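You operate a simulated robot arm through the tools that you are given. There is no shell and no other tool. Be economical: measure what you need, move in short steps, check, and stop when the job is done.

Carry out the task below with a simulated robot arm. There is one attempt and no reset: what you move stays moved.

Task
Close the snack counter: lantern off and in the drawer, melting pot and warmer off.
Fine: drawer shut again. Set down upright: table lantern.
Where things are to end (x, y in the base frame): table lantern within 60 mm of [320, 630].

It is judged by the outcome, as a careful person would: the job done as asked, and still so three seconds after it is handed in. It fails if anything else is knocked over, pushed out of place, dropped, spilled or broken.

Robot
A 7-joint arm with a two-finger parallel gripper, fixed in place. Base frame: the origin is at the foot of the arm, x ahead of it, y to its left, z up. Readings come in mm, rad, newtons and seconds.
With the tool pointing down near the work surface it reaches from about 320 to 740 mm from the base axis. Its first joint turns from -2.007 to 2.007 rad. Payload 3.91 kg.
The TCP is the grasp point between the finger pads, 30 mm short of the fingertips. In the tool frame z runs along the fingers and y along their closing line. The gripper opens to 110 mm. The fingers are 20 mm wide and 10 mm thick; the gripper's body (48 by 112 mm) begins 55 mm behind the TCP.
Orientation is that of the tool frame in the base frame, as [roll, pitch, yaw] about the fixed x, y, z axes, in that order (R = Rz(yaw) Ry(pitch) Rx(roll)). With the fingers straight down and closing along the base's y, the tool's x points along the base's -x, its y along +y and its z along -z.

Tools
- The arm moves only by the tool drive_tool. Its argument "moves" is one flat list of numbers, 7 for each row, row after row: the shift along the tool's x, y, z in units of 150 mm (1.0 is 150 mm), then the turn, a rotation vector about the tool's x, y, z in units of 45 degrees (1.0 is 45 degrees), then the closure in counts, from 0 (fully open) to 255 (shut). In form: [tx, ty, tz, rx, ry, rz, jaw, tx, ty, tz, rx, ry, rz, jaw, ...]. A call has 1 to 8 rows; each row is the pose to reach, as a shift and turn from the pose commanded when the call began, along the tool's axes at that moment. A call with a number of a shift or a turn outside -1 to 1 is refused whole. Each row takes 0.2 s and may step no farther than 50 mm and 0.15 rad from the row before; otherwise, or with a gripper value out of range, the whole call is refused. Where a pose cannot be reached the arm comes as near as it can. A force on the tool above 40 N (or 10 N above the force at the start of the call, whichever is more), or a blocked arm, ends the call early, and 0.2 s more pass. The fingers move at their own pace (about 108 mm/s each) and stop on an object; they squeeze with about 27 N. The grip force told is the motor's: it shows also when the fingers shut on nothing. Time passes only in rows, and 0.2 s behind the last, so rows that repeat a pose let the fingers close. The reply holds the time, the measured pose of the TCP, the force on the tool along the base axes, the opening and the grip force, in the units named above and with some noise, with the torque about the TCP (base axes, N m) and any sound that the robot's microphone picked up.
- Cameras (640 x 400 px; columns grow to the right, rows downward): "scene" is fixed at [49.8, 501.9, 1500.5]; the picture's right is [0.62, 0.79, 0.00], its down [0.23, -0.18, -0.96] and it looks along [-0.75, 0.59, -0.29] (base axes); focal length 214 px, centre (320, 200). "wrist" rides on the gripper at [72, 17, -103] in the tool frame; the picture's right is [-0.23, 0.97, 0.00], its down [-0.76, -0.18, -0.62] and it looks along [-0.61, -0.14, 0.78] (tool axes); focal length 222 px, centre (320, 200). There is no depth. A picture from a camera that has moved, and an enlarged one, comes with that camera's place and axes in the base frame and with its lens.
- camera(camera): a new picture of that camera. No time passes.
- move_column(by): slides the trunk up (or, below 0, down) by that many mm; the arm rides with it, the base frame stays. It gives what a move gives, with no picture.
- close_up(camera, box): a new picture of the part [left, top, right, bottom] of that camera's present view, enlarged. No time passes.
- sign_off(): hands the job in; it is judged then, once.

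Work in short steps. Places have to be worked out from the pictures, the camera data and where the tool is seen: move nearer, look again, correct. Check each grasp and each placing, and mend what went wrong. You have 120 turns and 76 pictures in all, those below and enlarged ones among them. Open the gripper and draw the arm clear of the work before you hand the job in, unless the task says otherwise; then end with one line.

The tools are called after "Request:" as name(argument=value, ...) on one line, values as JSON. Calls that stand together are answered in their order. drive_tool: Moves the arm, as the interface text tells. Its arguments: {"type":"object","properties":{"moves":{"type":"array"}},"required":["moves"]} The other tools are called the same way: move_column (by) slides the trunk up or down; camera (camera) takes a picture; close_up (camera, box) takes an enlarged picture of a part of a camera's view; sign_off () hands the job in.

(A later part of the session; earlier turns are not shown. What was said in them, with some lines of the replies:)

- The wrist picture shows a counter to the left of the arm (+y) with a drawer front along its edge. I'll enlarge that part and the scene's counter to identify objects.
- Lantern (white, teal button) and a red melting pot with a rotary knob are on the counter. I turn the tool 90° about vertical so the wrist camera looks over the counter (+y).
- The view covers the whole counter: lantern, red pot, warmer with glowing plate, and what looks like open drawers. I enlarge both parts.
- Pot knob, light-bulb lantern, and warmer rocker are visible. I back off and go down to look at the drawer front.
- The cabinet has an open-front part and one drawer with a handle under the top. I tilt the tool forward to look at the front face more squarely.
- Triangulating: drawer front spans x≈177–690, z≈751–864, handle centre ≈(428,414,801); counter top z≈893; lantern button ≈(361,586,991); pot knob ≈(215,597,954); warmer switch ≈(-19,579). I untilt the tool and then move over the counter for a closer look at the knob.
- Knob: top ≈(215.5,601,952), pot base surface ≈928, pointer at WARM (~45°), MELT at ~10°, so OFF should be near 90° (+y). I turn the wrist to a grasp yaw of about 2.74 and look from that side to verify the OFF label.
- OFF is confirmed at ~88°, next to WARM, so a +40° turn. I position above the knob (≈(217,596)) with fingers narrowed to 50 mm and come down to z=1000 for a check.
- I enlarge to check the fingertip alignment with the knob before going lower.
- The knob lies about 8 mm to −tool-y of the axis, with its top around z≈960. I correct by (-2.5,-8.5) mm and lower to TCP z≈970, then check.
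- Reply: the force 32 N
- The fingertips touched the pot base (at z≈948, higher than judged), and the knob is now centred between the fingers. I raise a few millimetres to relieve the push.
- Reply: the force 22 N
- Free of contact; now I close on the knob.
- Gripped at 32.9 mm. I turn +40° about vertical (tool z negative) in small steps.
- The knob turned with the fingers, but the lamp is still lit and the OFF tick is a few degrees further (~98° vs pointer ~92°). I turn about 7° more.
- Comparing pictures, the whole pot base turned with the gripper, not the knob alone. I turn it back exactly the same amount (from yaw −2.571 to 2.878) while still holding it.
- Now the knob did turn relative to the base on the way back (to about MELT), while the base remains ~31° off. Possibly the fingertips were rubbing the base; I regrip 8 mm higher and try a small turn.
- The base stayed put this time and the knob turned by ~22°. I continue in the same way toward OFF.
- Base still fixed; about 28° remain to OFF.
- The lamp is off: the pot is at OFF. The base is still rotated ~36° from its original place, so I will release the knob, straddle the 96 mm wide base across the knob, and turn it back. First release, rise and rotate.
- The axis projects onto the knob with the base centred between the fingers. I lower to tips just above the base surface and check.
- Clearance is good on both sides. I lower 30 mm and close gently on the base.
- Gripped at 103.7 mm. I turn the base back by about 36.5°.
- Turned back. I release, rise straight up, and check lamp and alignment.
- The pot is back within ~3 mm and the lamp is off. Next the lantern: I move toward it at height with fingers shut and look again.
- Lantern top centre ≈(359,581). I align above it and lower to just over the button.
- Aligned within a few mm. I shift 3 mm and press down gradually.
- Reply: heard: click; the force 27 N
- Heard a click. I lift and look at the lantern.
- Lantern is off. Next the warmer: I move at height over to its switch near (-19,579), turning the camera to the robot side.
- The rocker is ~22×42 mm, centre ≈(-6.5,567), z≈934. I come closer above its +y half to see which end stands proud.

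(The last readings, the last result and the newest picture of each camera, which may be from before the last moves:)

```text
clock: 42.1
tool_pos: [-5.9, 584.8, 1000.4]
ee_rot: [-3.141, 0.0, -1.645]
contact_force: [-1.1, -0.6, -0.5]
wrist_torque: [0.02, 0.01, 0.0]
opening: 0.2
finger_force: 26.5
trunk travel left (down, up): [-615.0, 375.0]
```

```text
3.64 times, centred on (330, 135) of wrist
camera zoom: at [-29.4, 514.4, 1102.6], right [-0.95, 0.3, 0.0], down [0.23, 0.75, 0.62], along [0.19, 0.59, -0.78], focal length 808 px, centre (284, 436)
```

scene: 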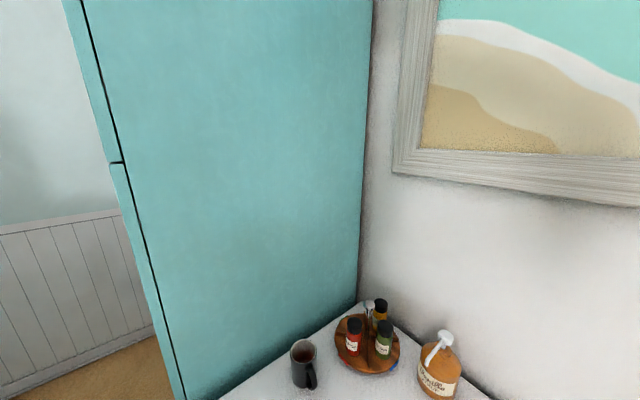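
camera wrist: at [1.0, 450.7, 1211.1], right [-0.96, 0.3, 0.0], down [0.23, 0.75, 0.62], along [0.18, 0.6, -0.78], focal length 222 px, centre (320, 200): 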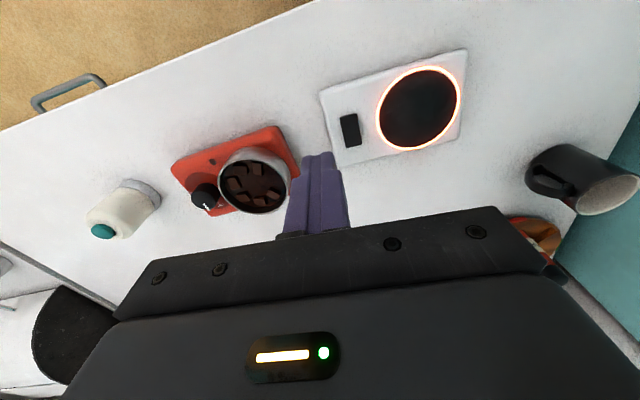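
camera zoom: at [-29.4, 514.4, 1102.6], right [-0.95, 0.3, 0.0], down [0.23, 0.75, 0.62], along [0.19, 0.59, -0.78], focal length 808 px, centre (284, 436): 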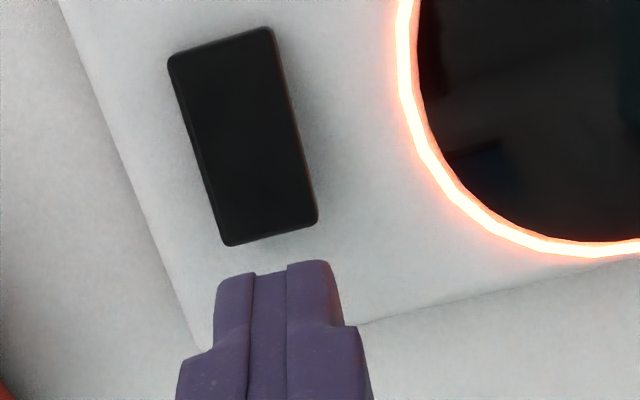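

I'm over the +y end; shift ~4 mm to stay on the rocker and press this end gently.

Request:
drive_tool(moves=[0.025, -0.029, 0.1, 0, 0, 0, 255, 0.025, -0.029, 0.18, 0, 0, 0, 255, 0.025, -0.029, 0.21, 0, 0, 0, 255, 0.025, -0.029, 0.235, 0, 0, 0, 255, 0.025, -0.029, 0.26, 0, 0, 0, 255, 0.025, -0.029, 0.28, 0, 0, 0, 255])

Request:
close_up(camera="wrist", box=[250, 80, 410, 190])

```text
clock: 43.5
tool_pos: [-2.7, 581.5, 967.0]
ee_rot: [3.141, 0.018, -1.643]
contact_force: [-0.3, -0.3, 12.1]
wrist_torque: [-0.16, 0.01, -0.03]
opening: 0.0
finger_force: 27.1
trunk travel left (down, up): [-615.0, 375.0]
heard: click
stopped in row 6: the force on the tool passed its limit at 44 N (the readings are from after the stop); the commanded pose is now the measured one
```

```text
3.64 times, centred on (330, 135) of wrist
camera zoom: at [-25.7, 510.2, 1067.5], right [-0.95, 0.3, 0.01], down [0.23, 0.74, 0.64], along [0.19, 0.61, -0.77], focal length 808 px, centre (284, 436)
```

zoom: 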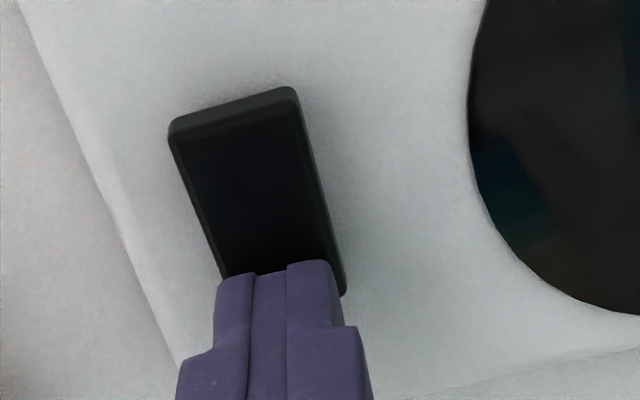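

Click heard and the glow is gone: warmer off. I lift away and travel to the front of the drawer, turning the wrist back.

Request:
drive_tool(moves=[0, 0, -0.3, 0, 0, 0, 255, 0, 0, -0.6, 0, 0, 0, 255, 0, 0, -0.9, 0, 0, 0, 255])

Request:
close_up(camera="wrist", box=[120, 20, 520, 220])

Request:
drive_tool(moves=[0.122, -0.165, 0, 0, 0, 0.16, 255, 0.244, -0.33, 0, 0, 0, 0.32, 255, 0.366, -0.494, 0, 0, 0, 0.48, 255, 0.488, -0.659, 0, 0, 0, 0.64, 255, 0.61, -0.823, 0, 0, 0, 0.8, 255, 0.731, -0.988, 0, 0, 0, 0.95, 255])

Request:
drive_tool(moves=[-0.013, -0.165, 0, 0, 0, 0.16, 255, -0.026, -0.33, 0, 0, 0, 0.32, 255, -0.04, -0.494, 0, 0, 0, 0.48, 255, -0.054, -0.659, 0, 0, 0, 0.64, 255, -0.067, -0.823, 0, 0, 0, 0.8, 255, -0.08, -0.988, 0, 0, 0, 0.957, 255])

```text
clock: 44.3
tool_pos: [-1.6, 579.9, 1100.1]
ee_rot: [3.141, 0.012, -1.645]
contact_force: [1.0, -0.4, 0.6]
wrist_torque: [0.01, -0.01, -0.01]
opening: 0.0
finger_force: 26.9
trunk travel left (down, up): [-615.0, 375.0]
```

```text
1.60 times, centred on (320, 120) of wrist
camera zoom: at [-25.1, 508.3, 1201.0], right [-0.95, 0.3, 0.0], down [0.23, 0.74, 0.63], along [0.19, 0.6, -0.77], focal length 355 px, centre (320, 328)
```

zoom: 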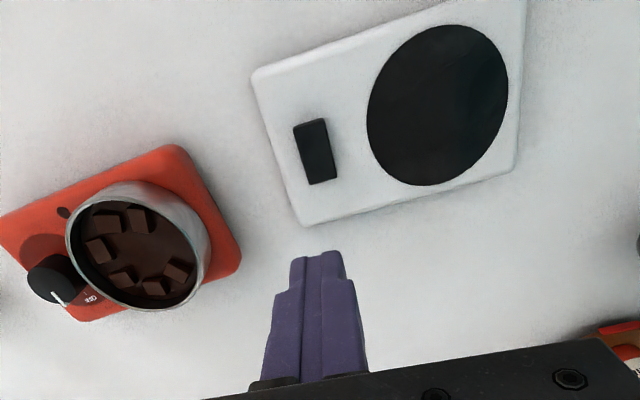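

```text
clock: 45.7
tool_pos: [138.6, 458.3, 1099.2]
ee_rot: [3.13, 0.009, -2.393]
contact_force: [-0.8, -0.2, 0.3]
wrist_torque: [0.04, -0.02, 0.01]
opening: 0.1
finger_force: 27.1
trunk travel left (down, up): [-615.0, 375.0]
```

```text
clock: 47.1
tool_pos: [247.6, 358.1, 1096.9]
ee_rot: [3.129, 0.001, 3.14]
contact_force: [0.1, 0.2, -0.9]
wrist_torque: [-0.01, -0.02, -0.03]
opening: 0.2
finger_force: 26.9
trunk travel left (down, up): [-615.0, 375.0]
```

Now I move in front of the handle area with a 60° forward tilt (fingers closing in the vertical plane) and open the fingers.

Request:
drive_tool(moves=[-0.2, -0.19, 0, -0.16, 0, 0, 255, -0.4, -0.38, 0, -0.32, 0, 0, 255, -0.6, -0.57, 0, -0.48, 0, 0, 180, -0.8, -0.76, 0, -0.64, 0, 0, 100, -1, -0.95, 0, -0.8, 0, 0, 100])

Request:
drive_tool(moves=[0, 0, 0, -0.16, 0, 0, 100, 0, 0, 0, -0.32, 0, 0, 100, 0, 0, 0, -0.48, 0, 0, 100, 0, 0, 0, -0.55, 0, 0, 100])

Request:
move_column(by=-150)

Request:
camera(camera="wrist")

```text
clock: 48.3
tool_pos: [398.1, 216.0, 1093.7]
ee_rot: [2.498, -0.002, 3.138]
contact_force: [0.0, -0.5, 0.5]
wrist_torque: [0.04, -0.02, -0.02]
opening: 66.9
finger_force: 0.2
trunk travel left (down, up): [-615.0, 375.0]
```

```text
clock: 49.3
tool_pos: [397.3, 215.3, 1093.7]
ee_rot: [2.067, -0.001, 3.139]
contact_force: [0.0, 0.0, 0.1]
wrist_torque: [-0.02, -0.03, -0.02]
opening: 66.8
finger_force: 0.0
trunk travel left (down, up): [-615.0, 375.0]
```

```text
clock: 51.0
tool_pos: [395.9, 215.6, 944.2]
ee_rot: [2.068, 0.0, 3.14]
contact_force: [-0.4, -0.5, -0.2]
wrist_torque: [0.02, -0.01, 0.02]
opening: 67.0
finger_force: 0.0
trunk travel left (down, up): [-465.0, 525.0]
```

```text
38 pictures are left
camera wrist: at [323.6, 135.2, 1007.5], right [0.23, 0.46, 0.86], down [0.76, -0.63, 0.14], along [0.61, 0.62, -0.5], focal length 222 px, centre (320, 200)
```

wrist: 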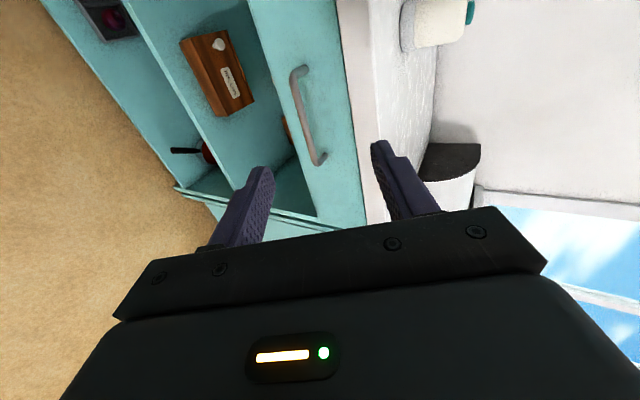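

Handle bar measured at ≈(430,414,798), drawer face ≈y 455. I align on the approach line and advance 135 mm, then check.

Request:
drive_tool(moves=[-0.2, -0.2, 0, 0, 0, 0, 100, -0.227, -0.22, 0.3, 0, 0, 0, 100, -0.227, -0.22, 0.6, 0, 0, 0, 100, -0.227, -0.22, 0.9, 0, 0, 0, 100])

Request:
camera(camera="wrist")

```text
clock: 52.0
tool_pos: [431.2, 319.9, 850.3]
ee_rot: [2.068, 0.0, 3.139]
contact_force: [-0.7, 0.9, 0.9]
wrist_torque: [0.04, 0.02, 0.01]
opening: 66.6
finger_force: 0.0
trunk travel left (down, up): [-465.0, 525.0]
```

```text
37 pictures are left
camera wrist: at [357.6, 238.6, 914.1], right [0.23, 0.47, 0.86], down [0.76, -0.63, 0.14], along [0.61, 0.62, -0.5], focal length 222 px, centre (320, 200)
```

wrist: 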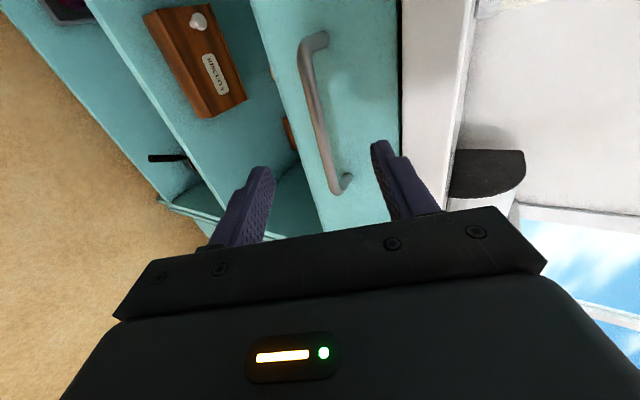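

Aligned: the bar sits on the axis. I advance the remaining ~90 mm.

Request:
drive_tool(moves=[0, 0, 0.3, 0, 0, 0, 100, 0, 0, 0.5, 0, 0, 0, 100, 0, 0, 0.61, 0, 0, 0, 100])

Request:
camera(camera="wrist")

```text
clock: 52.9
tool_pos: [431.9, 393.3, 811.7]
ee_rot: [2.066, 0.005, 3.135]
contact_force: [-12.6, -36.0, 17.6]
wrist_torque: [1.74, -0.38, 0.69]
opening: 65.8
finger_force: 0.1
trunk travel left (down, up): [-465.0, 525.0]
stopped in row 3: the force on the tool passed its limit at 53 N (the readings are from after the stop); the commanded pose is now the measured one
```

```text
36 pictures are left
camera wrist: at [357.3, 311.8, 873.1], right [0.23, 0.46, 0.86], down [0.76, -0.64, 0.14], along [0.61, 0.62, -0.49], focal length 222 px, centre (320, 200)
```

wrist: 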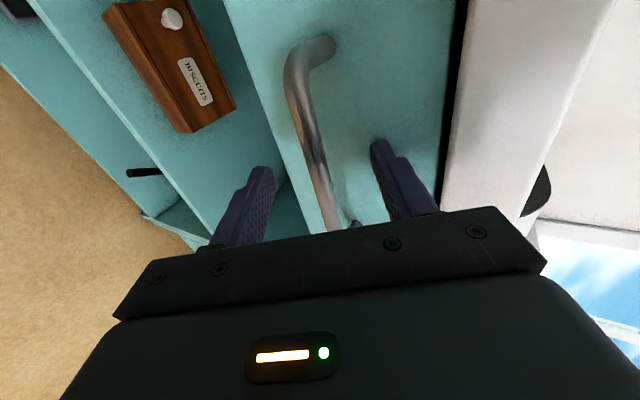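

The upper fingertip touched the drawer face at y≈440; the bar is between the fingers, near the tips. I back off 5 mm, narrow to 30 mm, advance a little, then close.

Request:
drive_tool(moves=[0, 0, -0.033, 0, 0, 0, 185, 0, 0, -0.033, 0, 0, 0, 185, 0, 0, 0.01, 0, 0, 0, 190, 0, 0, 0.035, 0, 0, 0, 195])

Request:
drive_tool(moves=[0, 0, 0, 0, 0, 0, 255, 0, 0, 0, 0, 0, 0, 255, 0, 0, 0, 0, 0, 0, 255])

Request:
camera(camera="wrist")

```text
clock: 53.9
tool_pos: [432.8, 401.1, 804.5]
ee_rot: [2.07, 0.002, 3.135]
contact_force: [0.0, 0.2, -0.4]
wrist_torque: [-0.01, -0.01, 0.04]
opening: 26.0
finger_force: 0.0
trunk travel left (down, up): [-465.0, 525.0]
```

```text
clock: 54.7
tool_pos: [434.3, 401.8, 806.3]
ee_rot: [2.066, 0.002, 3.136]
contact_force: [2.6, 0.6, 13.3]
wrist_torque: [0.06, 0.52, 0.36]
opening: 11.9
finger_force: 44.5
trunk travel left (down, up): [-465.0, 525.0]
```

```text
35 pictures are left
camera wrist: at [359.0, 320.6, 869.1], right [0.23, 0.46, 0.86], down [0.76, -0.64, 0.14], along [0.61, 0.62, -0.5], focal length 222 px, centre (320, 200)
```

wrist: 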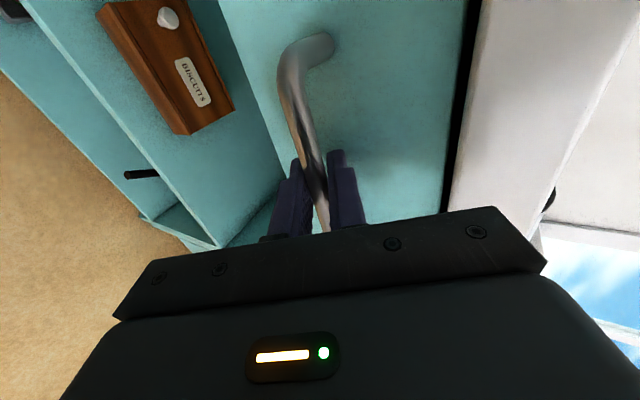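

The bar is gripped (11.9 mm). I pull the drawer straight out along −y in steady steps.

Request:
drive_tool(moves=[0, -0.0795, -0.1465, 0, 0, 0, 255, 0, -0.159, -0.293, 0, 0, 0, 255, 0, -0.2385, -0.4395, 0, 0, 0, 255, 0, -0.318, -0.586, 0, 0, 0, 255, 0, -0.3975, -0.7325, 0, 0, 0, 255])

Request:
camera(camera="wrist")

```text
clock: 55.9
tool_pos: [432.8, 275.4, 806.4]
ee_rot: [2.067, 0.004, 3.139]
contact_force: [11.3, -0.9, 31.5]
wrist_torque: [0.19, 0.4, 0.13]
opening: 11.7
finger_force: 44.6
trunk travel left (down, up): [-465.0, 525.0]
```

```text
34 pictures are left
camera wrist: at [358.7, 194.5, 869.0], right [0.23, 0.46, 0.86], down [0.76, -0.64, 0.14], along [0.61, 0.62, -0.49], focal length 222 px, centre (320, 200)
```

wrist: 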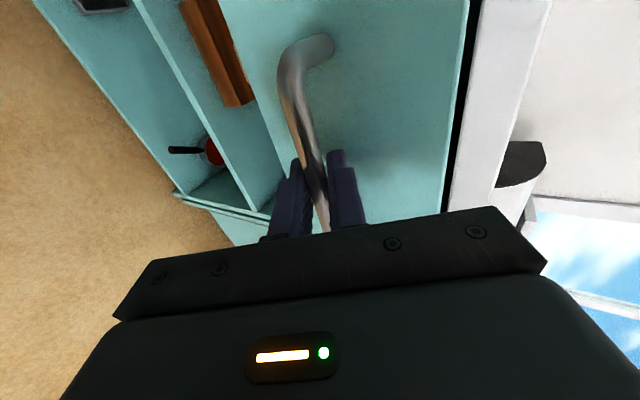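

Open by 126 mm with a slight upward load; I add a small upward relief and keep pulling.

Request:
drive_tool(moves=[-0.01, -0.06, -0.156, 0, 0, 0, 255, -0.01, -0.14, -0.303, 0, 0, 0, 255, -0.01, -0.22, -0.449, 0, 0, 0, 255, -0.01, -0.3, -0.596, 0, 0, 0, 255, -0.01, -0.38, -0.742, 0, 0, 0, 255])

Request:
camera(camera="scene")

```text
clock: 57.1
tool_pos: [432.6, 152.0, 805.6]
ee_rot: [2.069, -0.003, 3.138]
contact_force: [-6.7, -1.3, -15.0]
wrist_torque: [0.19, 0.04, -0.03]
opening: 11.7
finger_force: 44.9
trunk travel left (down, up): [-465.0, 525.0]
```

```text
33 pictures are left
```

scene: 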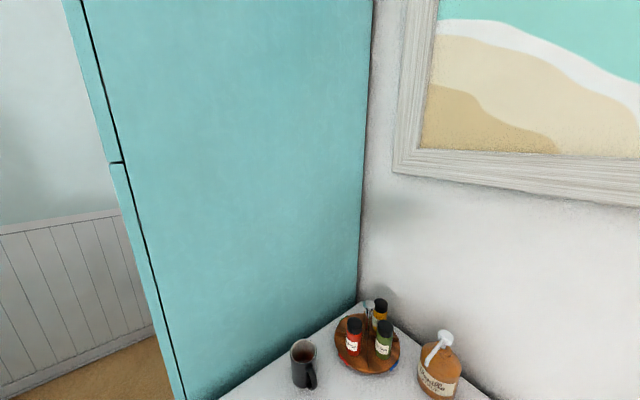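

Open by ~250 mm, enough. I release, back off along the tool axis and raise the trunk.

Request:
drive_tool(moves=[0, 0, 0, 0, 0, 0, 190, 0, 0, 0, 0, 0, 0, 150, 0, 0, -0.2, 0, 0, 0, 130, 0, 0, -0.4, 0, 0, 0, 100])

Request:
move_column(by=300)

Request:
camera(camera="wrist")

```text
clock: 58.1
tool_pos: [433.0, 98.8, 838.2]
ee_rot: [2.068, -0.001, 3.135]
contact_force: [0.1, 0.5, 0.3]
wrist_torque: [-0.03, -0.01, -0.01]
opening: 67.0
finger_force: 0.1
trunk travel left (down, up): [-465.0, 525.0]
```

```text
clock: 61.1
tool_pos: [433.7, 100.4, 1137.7]
ee_rot: [2.071, 0.001, 3.136]
contact_force: [0.0, -0.8, -0.5]
wrist_torque: [0.02, 0.04, 0.01]
opening: 67.0
finger_force: 0.0
trunk travel left (down, up): [-765.0, 225.0]
```

```text
32 pictures are left
camera wrist: at [359.7, 18.5, 1200.5], right [0.23, 0.46, 0.86], down [0.76, -0.64, 0.14], along [0.61, 0.62, -0.5], focal length 222 px, centre (320, 200)
```

wrist: 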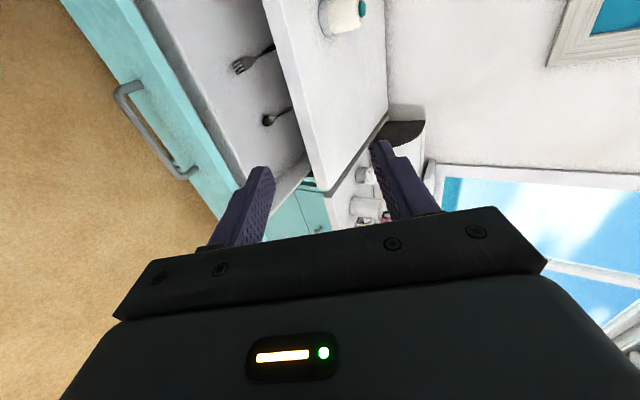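

Drawer is open with a fork and spoon inside. I untilt and move above the drawer to see free space.

Request:
drive_tool(moves=[0, 0, 0, 0.17, 0, 0, 0, 0, 0, 0, 0.34, 0, 0, 0, 0, 0, 0, 0.51, 0, 0, 0, 0, 0, 0, 0.68, 0, 0, 0, 0, 0, 0, 0.85, 0, 0, 0])

Request:
drive_tool(moves=[0, 0, 0, 0.17, 0, 0, 0, 0, 0, 0, 0.34, 0, 0, 0, 0, 0, 0, 0.517, 0, 0, 0])

Request:
drive_tool(moves=[0.067, 0.155, 0, 0, 0, -0.16, 0, 0.134, 0.31, 0, 0, 0, -0.32, 0, 0.2, 0.465, 0, 0, 0, -0.48, 0, 0.267, 0.62, 0, 0, 0, -0.64, 0, 0.333, 0.775, 0, 0, 0, -0.8, 0, 0.4, 0.93, 0, 0, 0, -0.95, 0])

Request:
drive_tool(moves=[-0.032, 0.106, 0, 0, 0, -0.167, 0, -0.064, 0.212, 0, 0, 0, -0.333, 0, -0.096, 0.318, 0, 0, 0, -0.5, 0, -0.128, 0.424, 0, 0, 0, -0.667, 0, -0.16, 0.53, 0, 0, 0, -0.833, 0, -0.193, 0.636, 0, 0, 0, -1, 0])

Request:
camera(camera="wrist")

```text
clock: 62.3
tool_pos: [432.5, 99.7, 1138.0]
ee_rot: [2.74, 0.003, 3.136]
contact_force: [0.3, 0.2, 0.3]
wrist_torque: [0.0, -0.04, -0.02]
opening: 110.2
finger_force: 0.1
trunk travel left (down, up): [-765.0, 225.0]
```

```text
clock: 63.1
tool_pos: [432.9, 100.8, 1136.7]
ee_rot: [-3.135, 0.002, 3.138]
contact_force: [0.1, -0.5, 1.0]
wrist_torque: [-0.05, -0.03, -0.02]
opening: 110.1
finger_force: 0.2
trunk travel left (down, up): [-765.0, 225.0]
```

```text
clock: 64.5
tool_pos: [375.6, 240.5, 1135.8]
ee_rot: [-3.14, 0.0, -2.398]
contact_force: [0.2, -0.5, -0.1]
wrist_torque: [-0.01, 0.02, 0.02]
opening: 110.0
finger_force: 0.1
trunk travel left (down, up): [-765.0, 225.0]
```

```text
clock: 65.9
tool_pos: [330.3, 329.4, 1137.0]
ee_rot: [-3.139, -0.001, -1.611]
contact_force: [0.5, -0.6, -0.4]
wrist_torque: [0.03, 0.0, 0.01]
opening: 110.1
finger_force: 0.1
trunk travel left (down, up): [-765.0, 225.0]
```

```text
31 pictures are left
camera wrist: at [310.5, 259.3, 1239.6], right [-0.96, 0.27, 0.0], down [0.21, 0.75, 0.62], along [0.17, 0.6, -0.78], focal length 222 px, centre (320, 200)
```

wrist: 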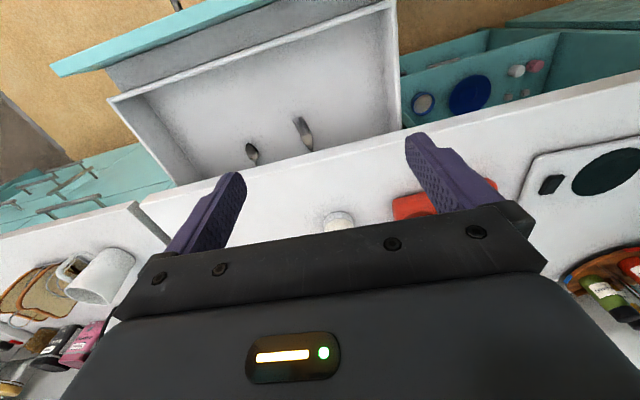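

The drawer's floor near (312,372) is clear of the spoon and fork. Now I go to the lantern at (359,581) with closing line along x.

Request:
drive_tool(moves=[-0.25, -0.04, 0, 0, 0, -0.05, 0, -0.5, -0.08, 0, 0, 0, -0.05, 0, -0.75, -0.12, 0, 0, 0, -0.05, 0, -0.94, -0.156, 0, 0, 0, -0.05, 0])

Request:
drive_tool(moves=[-0.25, 0, 0, 0, 0, 0, 0, -0.5, 0, 0, 0, 0, 0, 0, -0.55, 0, 0.3, 0, 0, 0, 0])

Request:
camera(camera="wrist")

```text
clock: 66.9
tool_pos: [362.0, 469.3, 1137.5]
ee_rot: [-3.141, -0.003, -1.577]
contact_force: [-0.2, 0.5, -0.1]
wrist_torque: [0.02, 0.0, 0.0]
opening: 110.0
finger_force: 0.0
trunk travel left (down, up): [-765.0, 225.0]
```

```text
clock: 67.7
tool_pos: [361.9, 551.4, 1091.2]
ee_rot: [-3.141, -0.003, -1.576]
contact_force: [-0.1, -0.2, -1.1]
wrist_torque: [0.0, -0.03, 0.0]
opening: 109.9
finger_force: 0.0
trunk travel left (down, up): [-765.0, 225.0]
```

```text
30 pictures are left
camera wrist: at [344.0, 480.8, 1194.4], right [-0.97, 0.23, 0.0], down [0.18, 0.76, 0.62], along [0.15, 0.6, -0.78], focal length 222 px, centre (320, 200)
```

wrist: 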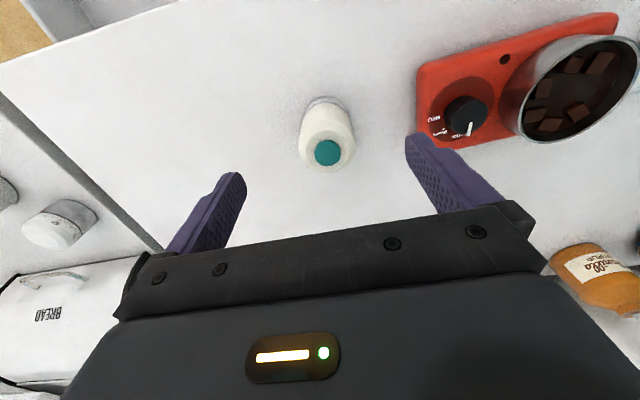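

Lantern axis ≈(360.6,578.6). I centre over it and descend to grip height (TCP z≈960).

Request:
drive_tool(moves=[-0.181, 0.009, 0, 0, 0, 0, 0, -0.181, 0.009, 0.3, 0, 0, 0, 0, -0.181, 0.009, 0.6, 0, 0, 0, 0, -0.181, 0.009, 0.874, 0, 0, 0, 0])

Request:
camera(camera="wrist")

```text
clock: 68.7
tool_pos: [360.3, 580.3, 960.3]
ee_rot: [-3.139, -0.003, -1.577]
contact_force: [-0.4, 0.3, -0.6]
wrist_torque: [-0.02, -0.02, -0.01]
opening: 109.7
finger_force: 0.0
trunk travel left (down, up): [-765.0, 225.0]
```

```text
29 pictures are left
camera wrist: at [342.7, 508.8, 1062.7], right [-0.97, 0.23, 0.0], down [0.18, 0.76, 0.62], along [0.15, 0.6, -0.78], focal length 222 px, centre (320, 200)
```

wrist: 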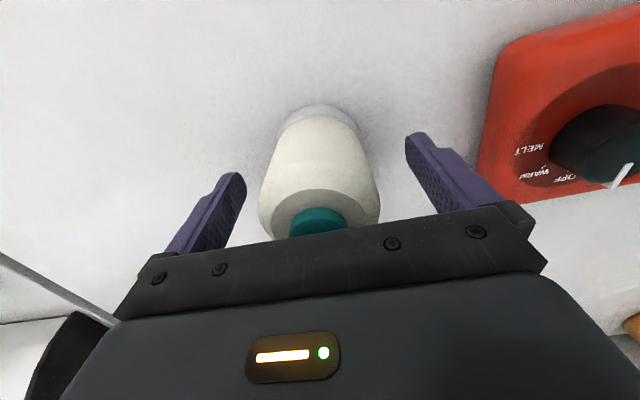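

Centred between the fingers (and the knob clearly points to OFF). I close the grip.

Request:
drive_tool(moves=[0, 0, 0, 0, 0, 0, 80, 0, 0, 0, 0, 0, 0, 150, 0, 0, 0, 0, 0, 0, 200, 0, 0, 0, 0, 0, 0, 200])

Request:
drive_tool(moves=[0, 0, -0.1, 0, 0, 0, 200, 0, 0, -0.3, 0, 0, 0, 200, 0, 0, -0.6, 0, 0, 0, 200])

Request:
camera(camera="wrist")

```text
clock: 69.7
tool_pos: [360.5, 579.7, 960.9]
ee_rot: [3.141, -0.004, -1.576]
contact_force: [-0.4, 0.0, 0.3]
wrist_torque: [0.0, 0.01, 0.02]
opening: 58.7
finger_force: 27.0
trunk travel left (down, up): [-765.0, 225.0]
```

```text
clock: 70.5
tool_pos: [358.7, 579.3, 1050.3]
ee_rot: [-3.139, -0.001, -1.575]
contact_force: [-0.3, -0.5, -2.6]
wrist_torque: [0.02, -0.02, 0.03]
opening: 59.0
finger_force: 27.0
trunk travel left (down, up): [-765.0, 225.0]
```

```text
28 pictures are left
camera wrist: at [341.5, 508.4, 1152.8], right [-0.97, 0.23, 0.0], down [0.18, 0.76, 0.62], along [0.15, 0.6, -0.78], focal length 222 px, centre (320, 200)
```

wrist: 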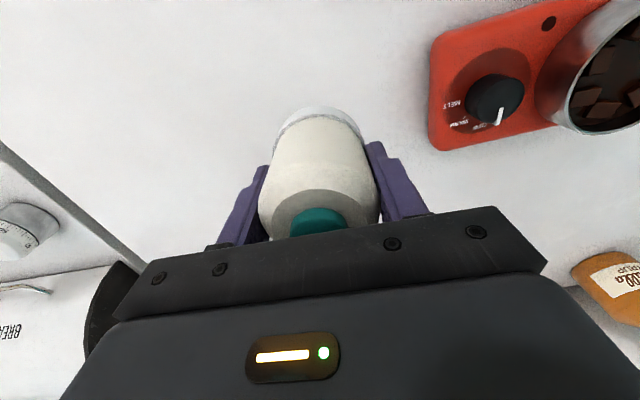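

Lantern held, 59 mm grip. I carry it to above the drawer spot (314,372).

Request:
drive_tool(moves=[0.23, 0.04, 0, 0, 0, 0, 200, 0.46, 0.08, 0, 0, 0, 0, 200, 0.69, 0.11, 0, 0, 0, 0, 200, 0.93, 0.15, 0, 0, 0, 0, 200])

Request:
drive_tool(moves=[0.23, 0.07, 0, 0, 0, 0, 200, 0.45, 0.15, 0, 0, 0, 0, 200, 0.45, 0.15, 0.2, 0, 0, 0, 200, 0.45, 0.15, 0.4, 0, 0, 0, 200])

Request:
camera(camera="wrist")

```text
clock: 71.5
tool_pos: [337.2, 438.0, 1049.1]
ee_rot: [-3.141, -0.001, -1.578]
contact_force: [0.1, 0.0, -2.5]
wrist_torque: [0.01, -0.02, 0.0]
opening: 58.8
finger_force: 27.3
trunk travel left (down, up): [-765.0, 225.0]
```

```text
clock: 72.5
tool_pos: [313.3, 372.6, 990.6]
ee_rot: [-3.139, -0.002, -1.576]
contact_force: [0.2, -0.5, -2.8]
wrist_torque: [0.0, 0.01, -0.01]
opening: 58.5
finger_force: 27.4
trunk travel left (down, up): [-765.0, 225.0]
```

```text
27 pictures are left
camera wrist: at [295.7, 301.5, 1092.9], right [-0.97, 0.23, 0.0], down [0.18, 0.76, 0.62], along [0.15, 0.61, -0.78], focal length 222 px, centre (320, 200)
```

wrist: 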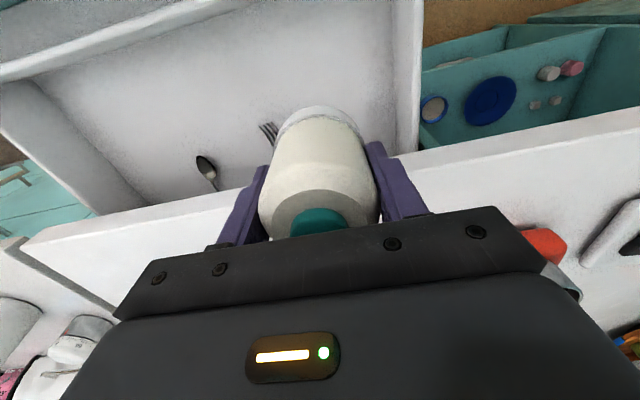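

The fork tines lie ~85 mm away, so the spot is clear. I lower most of the way.

Request:
drive_tool(moves=[0, 0, 0.25, 0, 0, 0, 200, 0, 0, 0.5, 0, 0, 0, 200, 0, 0, 0.7, 0, 0, 0, 200, 0, 0, 0.85, 0, 0, 0, 200])

Request:
camera(camera="wrist")

```text
clock: 73.5
tool_pos: [313.5, 371.2, 864.1]
ee_rot: [-3.139, -0.002, -1.576]
contact_force: [-0.2, 0.4, -3.1]
wrist_torque: [0.01, 0.0, -0.03]
opening: 59.0
finger_force: 27.4
trunk travel left (down, up): [-765.0, 225.0]
```

```text
26 pictures are left
camera wrist: at [295.9, 300.9, 965.5], right [-0.97, 0.23, 0.0], down [0.18, 0.76, 0.62], along [0.15, 0.6, -0.78], focal length 222 px, centre (320, 200)
```

wrist: 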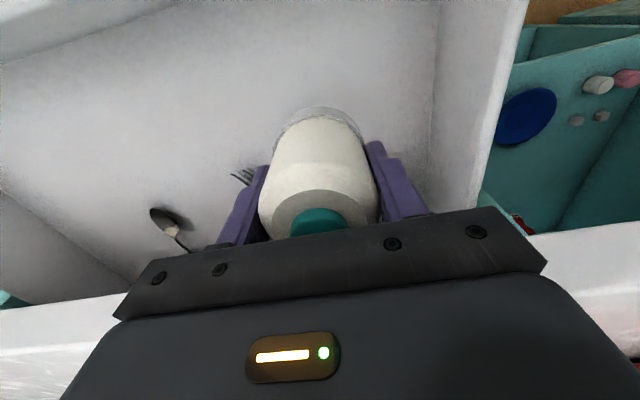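

Lantern base is near the floor. I lower in 3 mm steps until contact shows.

Request:
drive_tool(moves=[0, 0, 0.03, 0, 0, 0, 200, 0, 0, 0.06, 0, 0, 0, 200, 0, 0, 0.09, 0, 0, 0, 200, 0, 0, 0.12, 0, 0, 0, 200])

```text
clock: 74.5
tool_pos: [314.2, 372.1, 844.8]
ee_rot: [-3.14, -0.002, -1.576]
contact_force: [0.2, -0.1, -2.8]
wrist_torque: [0.01, -0.03, -0.02]
opening: 58.6
finger_force: 27.2
trunk travel left (down, up): [-765.0, 225.0]
```

Request:
drive_tool(moves=[0, 0, 0.02, 0, 0, 0, 200, 0, 0, 0.04, 0, 0, 0, 200, 0, 0, 0.06, 0, 0, 0, 200])

```text
clock: 75.3
tool_pos: [314.0, 372.2, 836.4]
ee_rot: [-3.141, -0.001, -1.576]
contact_force: [-0.2, 0.1, -2.2]
wrist_torque: [-0.01, 0.01, 0.0]
opening: 58.7
finger_force: 27.1
trunk travel left (down, up): [-765.0, 225.0]
```

Request:
drive_tool(moves=[0, 0, 0.015, 0, 0, 0, 200, 0, 0, 0.03, 0, 0, 0, 200, 0, 0, 0.045, 0, 0, 0, 200])

```text
clock: 76.1
tool_pos: [315.3, 371.0, 827.7]
ee_rot: [-3.139, -0.002, -1.576]
contact_force: [1.1, -0.6, -2.2]
wrist_torque: [0.04, -0.02, 0.01]
opening: 58.6
finger_force: 26.7
trunk travel left (down, up): [-765.0, 225.0]
```

Request:
drive_tool(moves=[0, 0, 0.012, 0, 0, 0, 200, 0, 0, 0.024, 0, 0, 0, 200, 0, 0, 0.036, 0, 0, 0, 200])

Request:
camera(camera="wrist")

```text
clock: 76.9
tool_pos: [314.1, 372.0, 824.2]
ee_rot: [-3.141, -0.002, -1.576]
contact_force: [1.0, 0.1, -2.1]
wrist_torque: [-0.01, -0.01, -0.02]
opening: 58.7
finger_force: 26.9
trunk travel left (down, up): [-765.0, 225.0]
```

```text
25 pictures are left
camera wrist: at [296.1, 300.6, 925.9], right [-0.97, 0.23, 0.0], down [0.18, 0.76, 0.62], along [0.15, 0.6, -0.78], focal length 222 px, centre (320, 200)
```

wrist: 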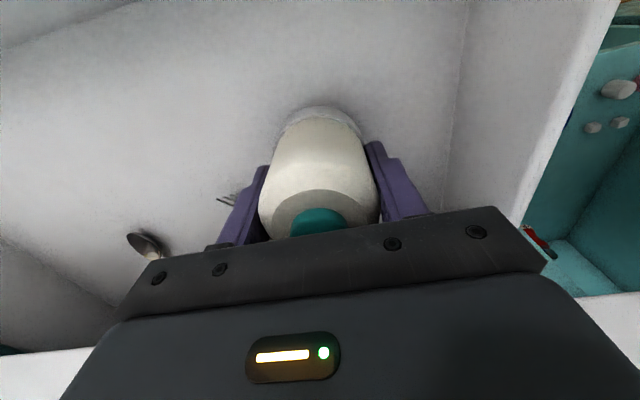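

Shadow suggests it's nearly down. I continue in small steps.

Request:
drive_tool(moves=[0, 0, 0.01, 0, 0, 0, 200, 0, 0, 0.02, 0, 0, 0, 200, 0, 0, 0.03, 0, 0, 0, 200, 0, 0, 0.04, 0, 0, 0, 200])

```text
clock: 77.9
tool_pos: [314.1, 370.9, 817.9]
ee_rot: [3.141, -0.002, -1.576]
contact_force: [0.0, -0.1, -2.6]
wrist_torque: [0.03, 0.03, 0.0]
opening: 58.8
finger_force: 27.0
trunk travel left (down, up): [-765.0, 225.0]
```

Request:
drive_tool(moves=[0, 0, 0.01, 0, 0, 0, 200, 0, 0, 0.02, 0, 0, 0, 200, 0, 0, 0.03, 0, 0, 0, 200, 0, 0, 0.04, 0, 0, 0, 200])

Request:
close_up(camera="wrist", box=[240, 80, 400, 180])

```text
clock: 78.9
tool_pos: [314.5, 372.1, 811.3]
ee_rot: [-3.14, -0.001, -1.576]
contact_force: [-0.1, 0.4, -3.1]
wrist_torque: [0.01, 0.02, 0.04]
opening: 58.9
finger_force: 26.5
trunk travel left (down, up): [-765.0, 225.0]
```

```text
4.00 times, centred on (320, 130) of wrist
camera zoom: at [296.2, 300.6, 914.5], right [-0.97, 0.23, 0.0], down [0.18, 0.76, 0.62], along [0.15, 0.6, -0.78], focal length 888 px, centre (320, 480)
```

zoom: 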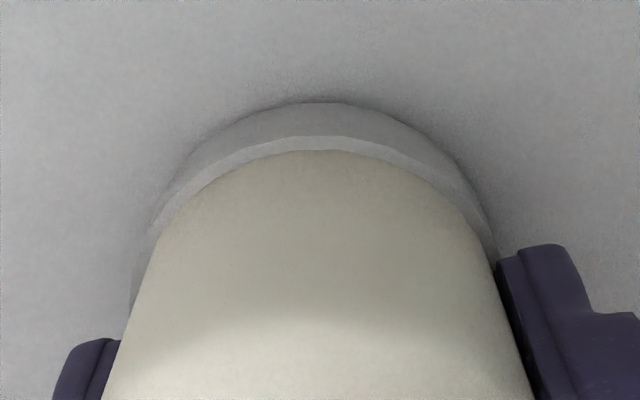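

Request:
drive_tool(moves=[0, 0, 0.008, 0, 0, 0, 200, 0, 0, 0.016, 0, 0, 0, 200, 0, 0, 0.024, 0, 0, 0, 200, 0, 0, 0.032, 0, 0, 0, 200, 0, 0, 0.04, 0, 0, 0, 200])

```text
clock: 80.0
tool_pos: [313.8, 375.5, 811.2]
ee_rot: [-3.137, 0.004, -1.575]
contact_force: [-3.8, -0.6, 23.1]
wrist_torque: [-0.33, 0.75, -0.09]
opening: 58.5
finger_force: 26.8
trunk travel left (down, up): [-765.0, 225.0]
stopped in row 5: the force on the tool passed its limit at 43 N (the readings are from after the stop); the commanded pose is now the measured one
```

The lantern is on the floor. I ease 1 mm up, open modestly, and look before lifting.

Request:
drive_tool(moves=[0, 0, -0.008, 0, 0, 0, 200, 0, 0, -0.008, 0, 0, 0, 110, 0, 0, -0.008, 0, 0, 0, 80, 0, 0, -0.008, 0, 0, 0, 70])

Request:
drive_tool(moves=[0, 0, -0.1, 0, 0, 0, 70, 0, 0, -0.3, 0, 0, 0, 70, 0, 0, -0.6, 0, 0, 0, 70, 0, 0, -0.9, 0, 0, 0, 70])

Request:
camera(camera="wrist")

```text
clock: 81.0
tool_pos: [313.9, 373.1, 807.9]
ee_rot: [-3.139, -0.002, -1.573]
contact_force: [0.1, 0.2, 0.4]
wrist_torque: [0.05, 0.05, -0.03]
opening: 79.9
finger_force: 0.1
trunk travel left (down, up): [-765.0, 225.0]
```

```text
clock: 82.0
tool_pos: [313.9, 371.7, 946.3]
ee_rot: [-3.138, 0.002, -1.577]
contact_force: [0.1, -0.8, 0.1]
wrist_torque: [0.0, 0.01, 0.0]
opening: 79.9
finger_force: 0.0
trunk travel left (down, up): [-765.0, 225.0]
```

```text
23 pictures are left
camera wrist: at [295.7, 300.5, 1048.3], right [-0.97, 0.23, 0.0], down [0.18, 0.76, 0.63], along [0.15, 0.61, -0.78], focal length 222 px, centre (320, 200)
```

wrist: 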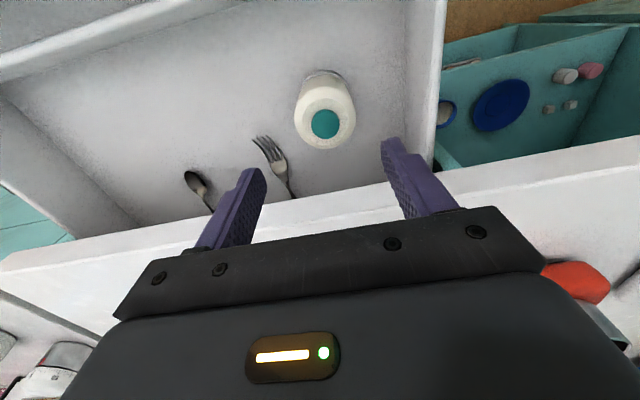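

The lantern stands upright and dark at ≈(314,372). I retreat up and travel back to the pre-handle pose, reversing the earlier path.

Request:
drive_tool(moves=[0, 0, -0.3, 0, 0, 0, 70, 0, 0, -0.6, 0, 0, 0, 70, 0, 0, -0.9, 0, 0, 0, 70, 0.2, 0, -1, 0, 0, 0, 100, 0.45, -0.1, -1, 0, 0, 0, 100, 0.7, -0.2, -1, 0, 0, 0, 100, 0.95, -0.3, -1, 0, 0, 0, 100])

Request:
drive_tool(moves=[0.078, -0.044, 0, 0, 0, 0.167, 100, 0.156, -0.089, 0, 0, 0, 0.333, 100, 0.233, -0.133, 0, 0, 0, 0.5, 100, 0.311, -0.178, 0, 0, 0, 0.667, 100, 0.389, -0.222, 0, 0, 0, 0.833, 100, 0.467, -0.267, 0, 0, 0, 1, 100])

Request:
drive_tool(moves=[0.02, -0.074, 0, 0, 0, 0.167, 100, 0.04, -0.148, 0, 0, 0, 0.333, 100, 0.06, -0.222, 0, 0, 0, 0.5, 100, 0.08, -0.296, 0, 0, 0, 0.667, 100, 0.1, -0.37, 0, 0, 0, 0.833, 100, 0.12, -0.444, 0, 0, 0, 1, 100])

Request:
drive_tool(moves=[0, 0, 0, -0.17, 0, 0, 100, 0, 0, 0, -0.34, 0, 0, 100, 0, 0, 0, -0.51, 0, 0, 100, 0, 0, 0, -0.68, 0, 0, 100])

Request:
drive_tool(moves=[0, 0, 0, -0.17, 0, 0, 100, 0, 0, 0, -0.34, 0, 0, 100, 0, 0, 0, -0.51, 0, 0, 100, 0, 0, 0, -0.687, 0, 0, 100])

```text
clock: 83.5
tool_pos: [358.5, 229.0, 1095.0]
ee_rot: [-3.139, 0.002, -1.573]
contact_force: [1.4, -0.7, -0.3]
wrist_torque: [0.03, 0.02, 0.01]
opening: 66.8
finger_force: 0.1
trunk travel left (down, up): [-765.0, 225.0]
```

```text
clock: 85.0
tool_pos: [398.9, 159.4, 1095.2]
ee_rot: [-3.14, 0.003, -2.364]
contact_force: [0.0, -0.3, 0.3]
wrist_torque: [-0.03, -0.01, -0.01]
opening: 67.1
finger_force: 0.0
trunk travel left (down, up): [-765.0, 225.0]
```

```text
clock: 86.3
tool_pos: [432.8, 98.5, 1094.7]
ee_rot: [3.14, 0.003, 3.136]
contact_force: [0.1, 0.2, 0.1]
wrist_torque: [0.0, -0.02, -0.02]
opening: 67.3
finger_force: 0.2
trunk travel left (down, up): [-765.0, 225.0]
```

```text
clock: 87.3
tool_pos: [433.1, 99.5, 1095.5]
ee_rot: [2.601, 0.003, 3.136]
contact_force: [0.3, 0.5, -0.1]
wrist_torque: [0.01, -0.03, 0.0]
opening: 67.1
finger_force: 0.0
trunk travel left (down, up): [-765.0, 225.0]
```

```text
clock: 88.3
tool_pos: [432.5, 98.8, 1096.7]
ee_rot: [2.064, 0.006, 3.136]
contact_force: [-0.4, 0.6, 0.2]
wrist_torque: [0.02, -0.02, -0.01]
opening: 66.8
finger_force: 0.1
trunk travel left (down, up): [-765.0, 225.0]
```

Same tilt as before; I lower the trunk 258 mm to the pre-handle pose and look.

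Request:
move_column(by=-258)

Request:
camera(camera="wrist")

```text
clock: 91.0
tool_pos: [432.6, 97.9, 836.1]
ee_rot: [2.065, 0.002, 3.137]
contact_force: [-0.3, 0.6, -0.4]
wrist_torque: [0.04, -0.01, -0.03]
opening: 67.0
finger_force: 0.1
trunk travel left (down, up): [-507.0, 483.0]
```

```text
22 pictures are left
camera wrist: at [358.6, 17.9, 899.9], right [0.23, 0.46, 0.86], down [0.76, -0.64, 0.14], along [0.61, 0.62, -0.49], focal length 222 px, centre (320, 200)
```

wrist: 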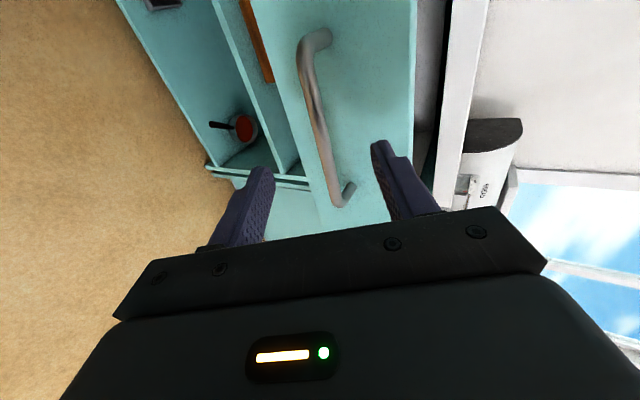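

Handle lined up. I advance while narrowing and grip the bar again.

Request:
drive_tool(moves=[0, 0, 0.2, 0, 0, 0, 130, 0, 0, 0.3, 0, 0, 0, 185, 0, 0, 0.41, 0, 0, 0, 190, 0, 0, 0.41, 0, 0, 0, 255, 0, 0, 0.41, 0, 0, 0, 255, 0, 0, 0.41, 0, 0, 0, 255])

Request:
camera(camera="wrist")

```text
clock: 92.4
tool_pos: [432.9, 153.7, 809.5]
ee_rot: [2.061, 0.004, 3.139]
contact_force: [7.7, 0.0, 32.0]
wrist_torque: [0.34, 0.95, 0.78]
opening: 11.6
finger_force: 45.0
trunk travel left (down, up): [-507.0, 483.0]
```

```text
21 pictures are left
camera wrist: at [358.6, 71.7, 871.9], right [0.22, 0.46, 0.86], down [0.76, -0.64, 0.14], along [0.61, 0.62, -0.49], focal length 222 px, centre (320, 200)
```

wrist: 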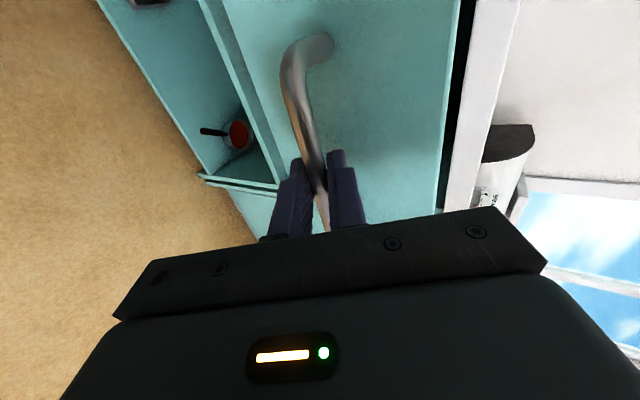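

Gripped. I push the drawer in slowly (16 mm per row) with a small upward relief.

Request:
drive_tool(moves=[0, 0.035, 0.02, 0, 0, 0, 255, 0, 0.068, 0.084, 0, 0, 0, 255, 0, 0.119, 0.178, 0, 0, 0, 255, 0, 0.17, 0.272, 0, 0, 0, 255, 0, 0.221, 0.366, 0, 0, 0, 255, 0, 0.272, 0.46, 0, 0, 0, 255, 0, 0.323, 0.553, 0, 0, 0, 255, 0, 0.36, 0.62, 0, 0, 0, 255])

```text
clock: 94.2
tool_pos: [433.2, 261.4, 811.4]
ee_rot: [2.066, 0.002, 3.138]
contact_force: [-10.7, 1.3, -19.2]
wrist_torque: [-0.18, 0.11, -0.37]
opening: 11.8
finger_force: 45.3
trunk travel left (down, up): [-507.0, 483.0]
```

Request:
drive_tool(moves=[0, 0.014, 0.05, 0, 0, 0, 255, 0, 0.06, 0.135, 0, 0, 0, 255, 0, 0.11, 0.228, 0, 0, 0, 255, 0, 0.161, 0.322, 0, 0, 0, 255, 0, 0.212, 0.416, 0, 0, 0, 255, 0, 0.263, 0.51, 0, 0, 0, 255, 0, 0.314, 0.603, 0, 0, 0, 255, 0, 0.36, 0.688, 0, 0, 0, 255])

Request:
camera(camera="wrist")

```text
clock: 96.0
tool_pos: [432.3, 379.2, 810.0]
ee_rot: [2.064, 0.002, 3.138]
contact_force: [-9.8, 0.8, -6.5]
wrist_torque: [-0.12, 0.68, 0.47]
opening: 11.8
finger_force: 44.7
trunk travel left (down, up): [-507.0, 483.0]
```

```text
20 pictures are left
camera wrist: at [358.8, 296.5, 872.5], right [0.23, 0.46, 0.86], down [0.76, -0.64, 0.14], along [0.61, 0.62, -0.49], focal length 222 px, centre (320, 200)
```

wrist: 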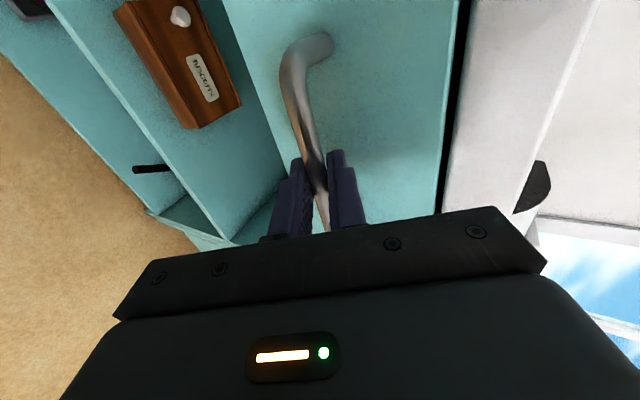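

About 24 mm remain. I push slowly to the stop.

Request:
drive_tool(moves=[0, 0.025, 0.046, 0, 0, 0, 255, 0, 0.048, 0.088, 0, 0, 0, 255, 0, 0.064, 0.117, 0, 0, 0, 255, 0, 0.074, 0.137, 0, 0, 0, 255, 0, 0.083, 0.152, 0, 0, 0, 255, 0, 0.092, 0.17, 0, 0, 0, 255])

Request:
camera(camera="wrist")

```text
clock: 97.1
tool_pos: [434.1, 395.9, 808.6]
ee_rot: [2.067, 0.0, 3.136]
contact_force: [0.0, -34.3, 9.4]
wrist_torque: [-0.09, 0.31, 0.21]
opening: 11.4
finger_force: 45.1
trunk travel left (down, up): [-507.0, 483.0]
stopped in row 5: the force on the tool passed its limit at 43 N (the readings are from after the stop); the commanded pose is now the measured one
```

```text
19 pictures are left
camera wrist: at [359.2, 315.1, 872.8], right [0.23, 0.46, 0.86], down [0.76, -0.64, 0.14], along [0.61, 0.62, -0.5], focal length 222 px, centre (320, 200)
```

wrist: 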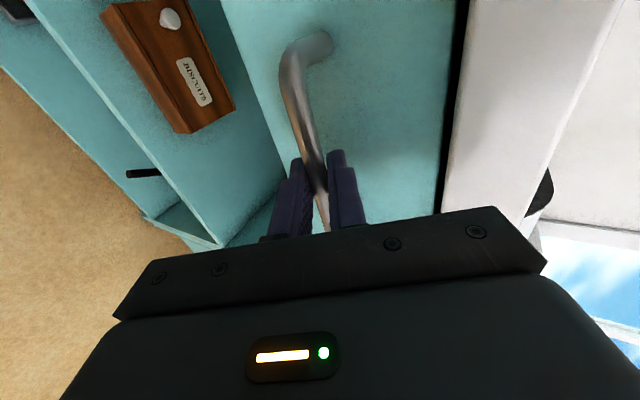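

It stopped against resistance about 6 mm earlier than expected by reading; I release, back off and check whether the front is flush.

Request:
drive_tool(moves=[0, 0, 0, 0, 0, 0, 200, 0, 0, 0, 0, 0, 0, 170, 0, 0, -0.2, 0, 0, 0, 170, 0, 0, -0.5, 0, 0, 0, 170, 0, 0, -0.8, 0, 0, 0, 170])

Request:
camera(camera="wrist")

```text
clock: 98.3
tool_pos: [431.9, 295.3, 866.5]
ee_rot: [2.068, 0.0, 3.14]
contact_force: [0.3, 0.6, -0.3]
wrist_torque: [0.03, 0.02, -0.01]
opening: 36.8
finger_force: 0.0
trunk travel left (down, up): [-507.0, 483.0]
```

```text
18 pictures are left
camera wrist: at [358.2, 213.3, 929.4], right [0.23, 0.46, 0.86], down [0.76, -0.63, 0.14], along [0.61, 0.62, -0.5], focal length 222 px, centre (320, 200)
```

wrist: 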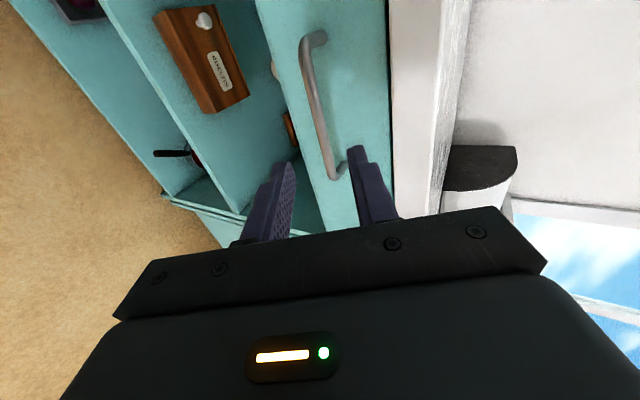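

Request:
close_up(camera="wrist", box=[250, 0, 450, 125])

```text
3.20 times, centred on (350, 62) of wrist
camera zoom: at [358.2, 213.3, 929.4], right [0.23, 0.46, 0.86], down [0.76, -0.63, 0.14], along [0.61, 0.62, -0.5], focal length 711 px, centre (224, 640)
```

zoom: 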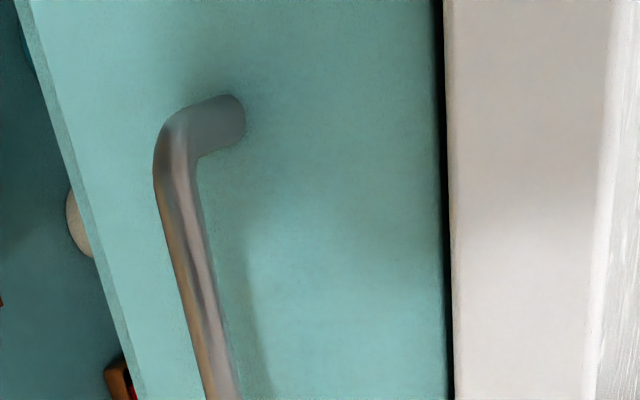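

Hard to judge 6 mm by eye. I repeat the earlier touch test: with the same 67 mm opening, the finger met the shut drawer face at TCP y≈393; pressing there also pushes it fully shut.

Request:
drive_tool(moves=[0, -0.01, 0.25, 0, 0, 0, 100, 0, -0.01, 0.5, 0, 0, 0, 100, 0, -0.01, 0.62, 0, 0, 0, 100, 0, -0.01, 0.66, 0, 0, 0, 100, 0, -0.01, 0.7, 0, 0, 0, 100, 0, -0.01, 0.73, 0, 0, 0, 100, 0, -0.01, 0.76, 0, 0, 0, 100, 0, -0.01, 0.79, 0, 0, 0, 100])

```text
clock: 100.1
tool_pos: [432.7, 393.2, 809.7]
ee_rot: [2.067, 0.004, 3.141]
contact_force: [-10.2, -36.6, 16.9]
wrist_torque: [1.6, -0.23, 0.43]
opening: 65.3
finger_force: 0.1
trunk travel left (down, up): [-507.0, 483.0]
stopped in row 8: the force on the tool passed its limit at 42 N (the readings are from after the stop); the commanded pose is now the measured one
```

Contact at y=393.2 with the same force as when originally shut: the drawer is closed. I back off and raise the arm clear, then check once more.

Request:
drive_tool(moves=[0, 0, -0.2, 0, 0, 0, 100, 0, 0, -0.5, 0, 0, 0, 60, 0, 0, -0.8, 0, 0, 0, 0, 0, 0, -1, 0, 0, 0, 0])

Request:
move_column(by=280)

Request:
drive_tool(moves=[0, 0, -0.3, 0, 0, 0, 0, 0, 0, -0.6, 0, 0, 0, 0, 0, 0, -0.9, 0, 0, 0, 0])

Request:
camera(camera="wrist")

```text
clock: 101.1
tool_pos: [430.5, 266.5, 879.7]
ee_rot: [2.067, 0.002, 3.138]
contact_force: [0.2, 0.3, -1.1]
wrist_torque: [0.01, 0.0, -0.02]
opening: 109.9
finger_force: 0.1
trunk travel left (down, up): [-507.0, 483.0]
```

```text
clock: 104.0
tool_pos: [431.9, 265.4, 1161.1]
ee_rot: [2.068, 0.002, 3.139]
contact_force: [-0.5, 0.0, -0.2]
wrist_torque: [0.02, 0.01, 0.02]
opening: 109.9
finger_force: 0.0
trunk travel left (down, up): [-787.0, 203.0]
```

```text
clock: 104.8
tool_pos: [430.9, 145.7, 1224.4]
ee_rot: [2.068, 0.002, 3.139]
contact_force: [0.1, -0.1, -0.1]
wrist_torque: [0.01, -0.01, -0.02]
opening: 110.1
finger_force: 0.1
trunk travel left (down, up): [-787.0, 203.0]
```

```text
16 pictures are left
camera wrist: at [356.4, 64.5, 1287.9], right [0.23, 0.46, 0.86], down [0.76, -0.63, 0.14], along [0.61, 0.62, -0.5], focal length 222 px, centre (320, 200)
```

wrist: 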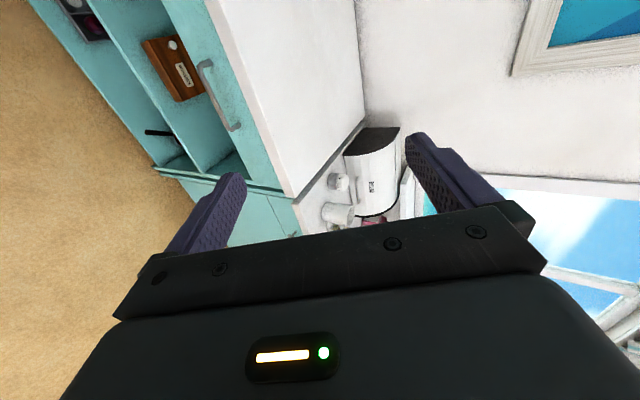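

The drawer is flush, lantern stored, pot and warmer off, and the arm is clear and open. I hand the job in.

Request:
sign_off()

```text
The job is handed in.
```

The snack counter is closed. The lantern is off and was set upright in the drawer, by my estimate at about (314, 621) with the drawer shut. I did not reopen the drawer to look. The drawer is shut, and the melting pot and warmer are both off. The pot's base turned with the knob while I switched it off, and I turned it back to within about 3 mm of where it was.
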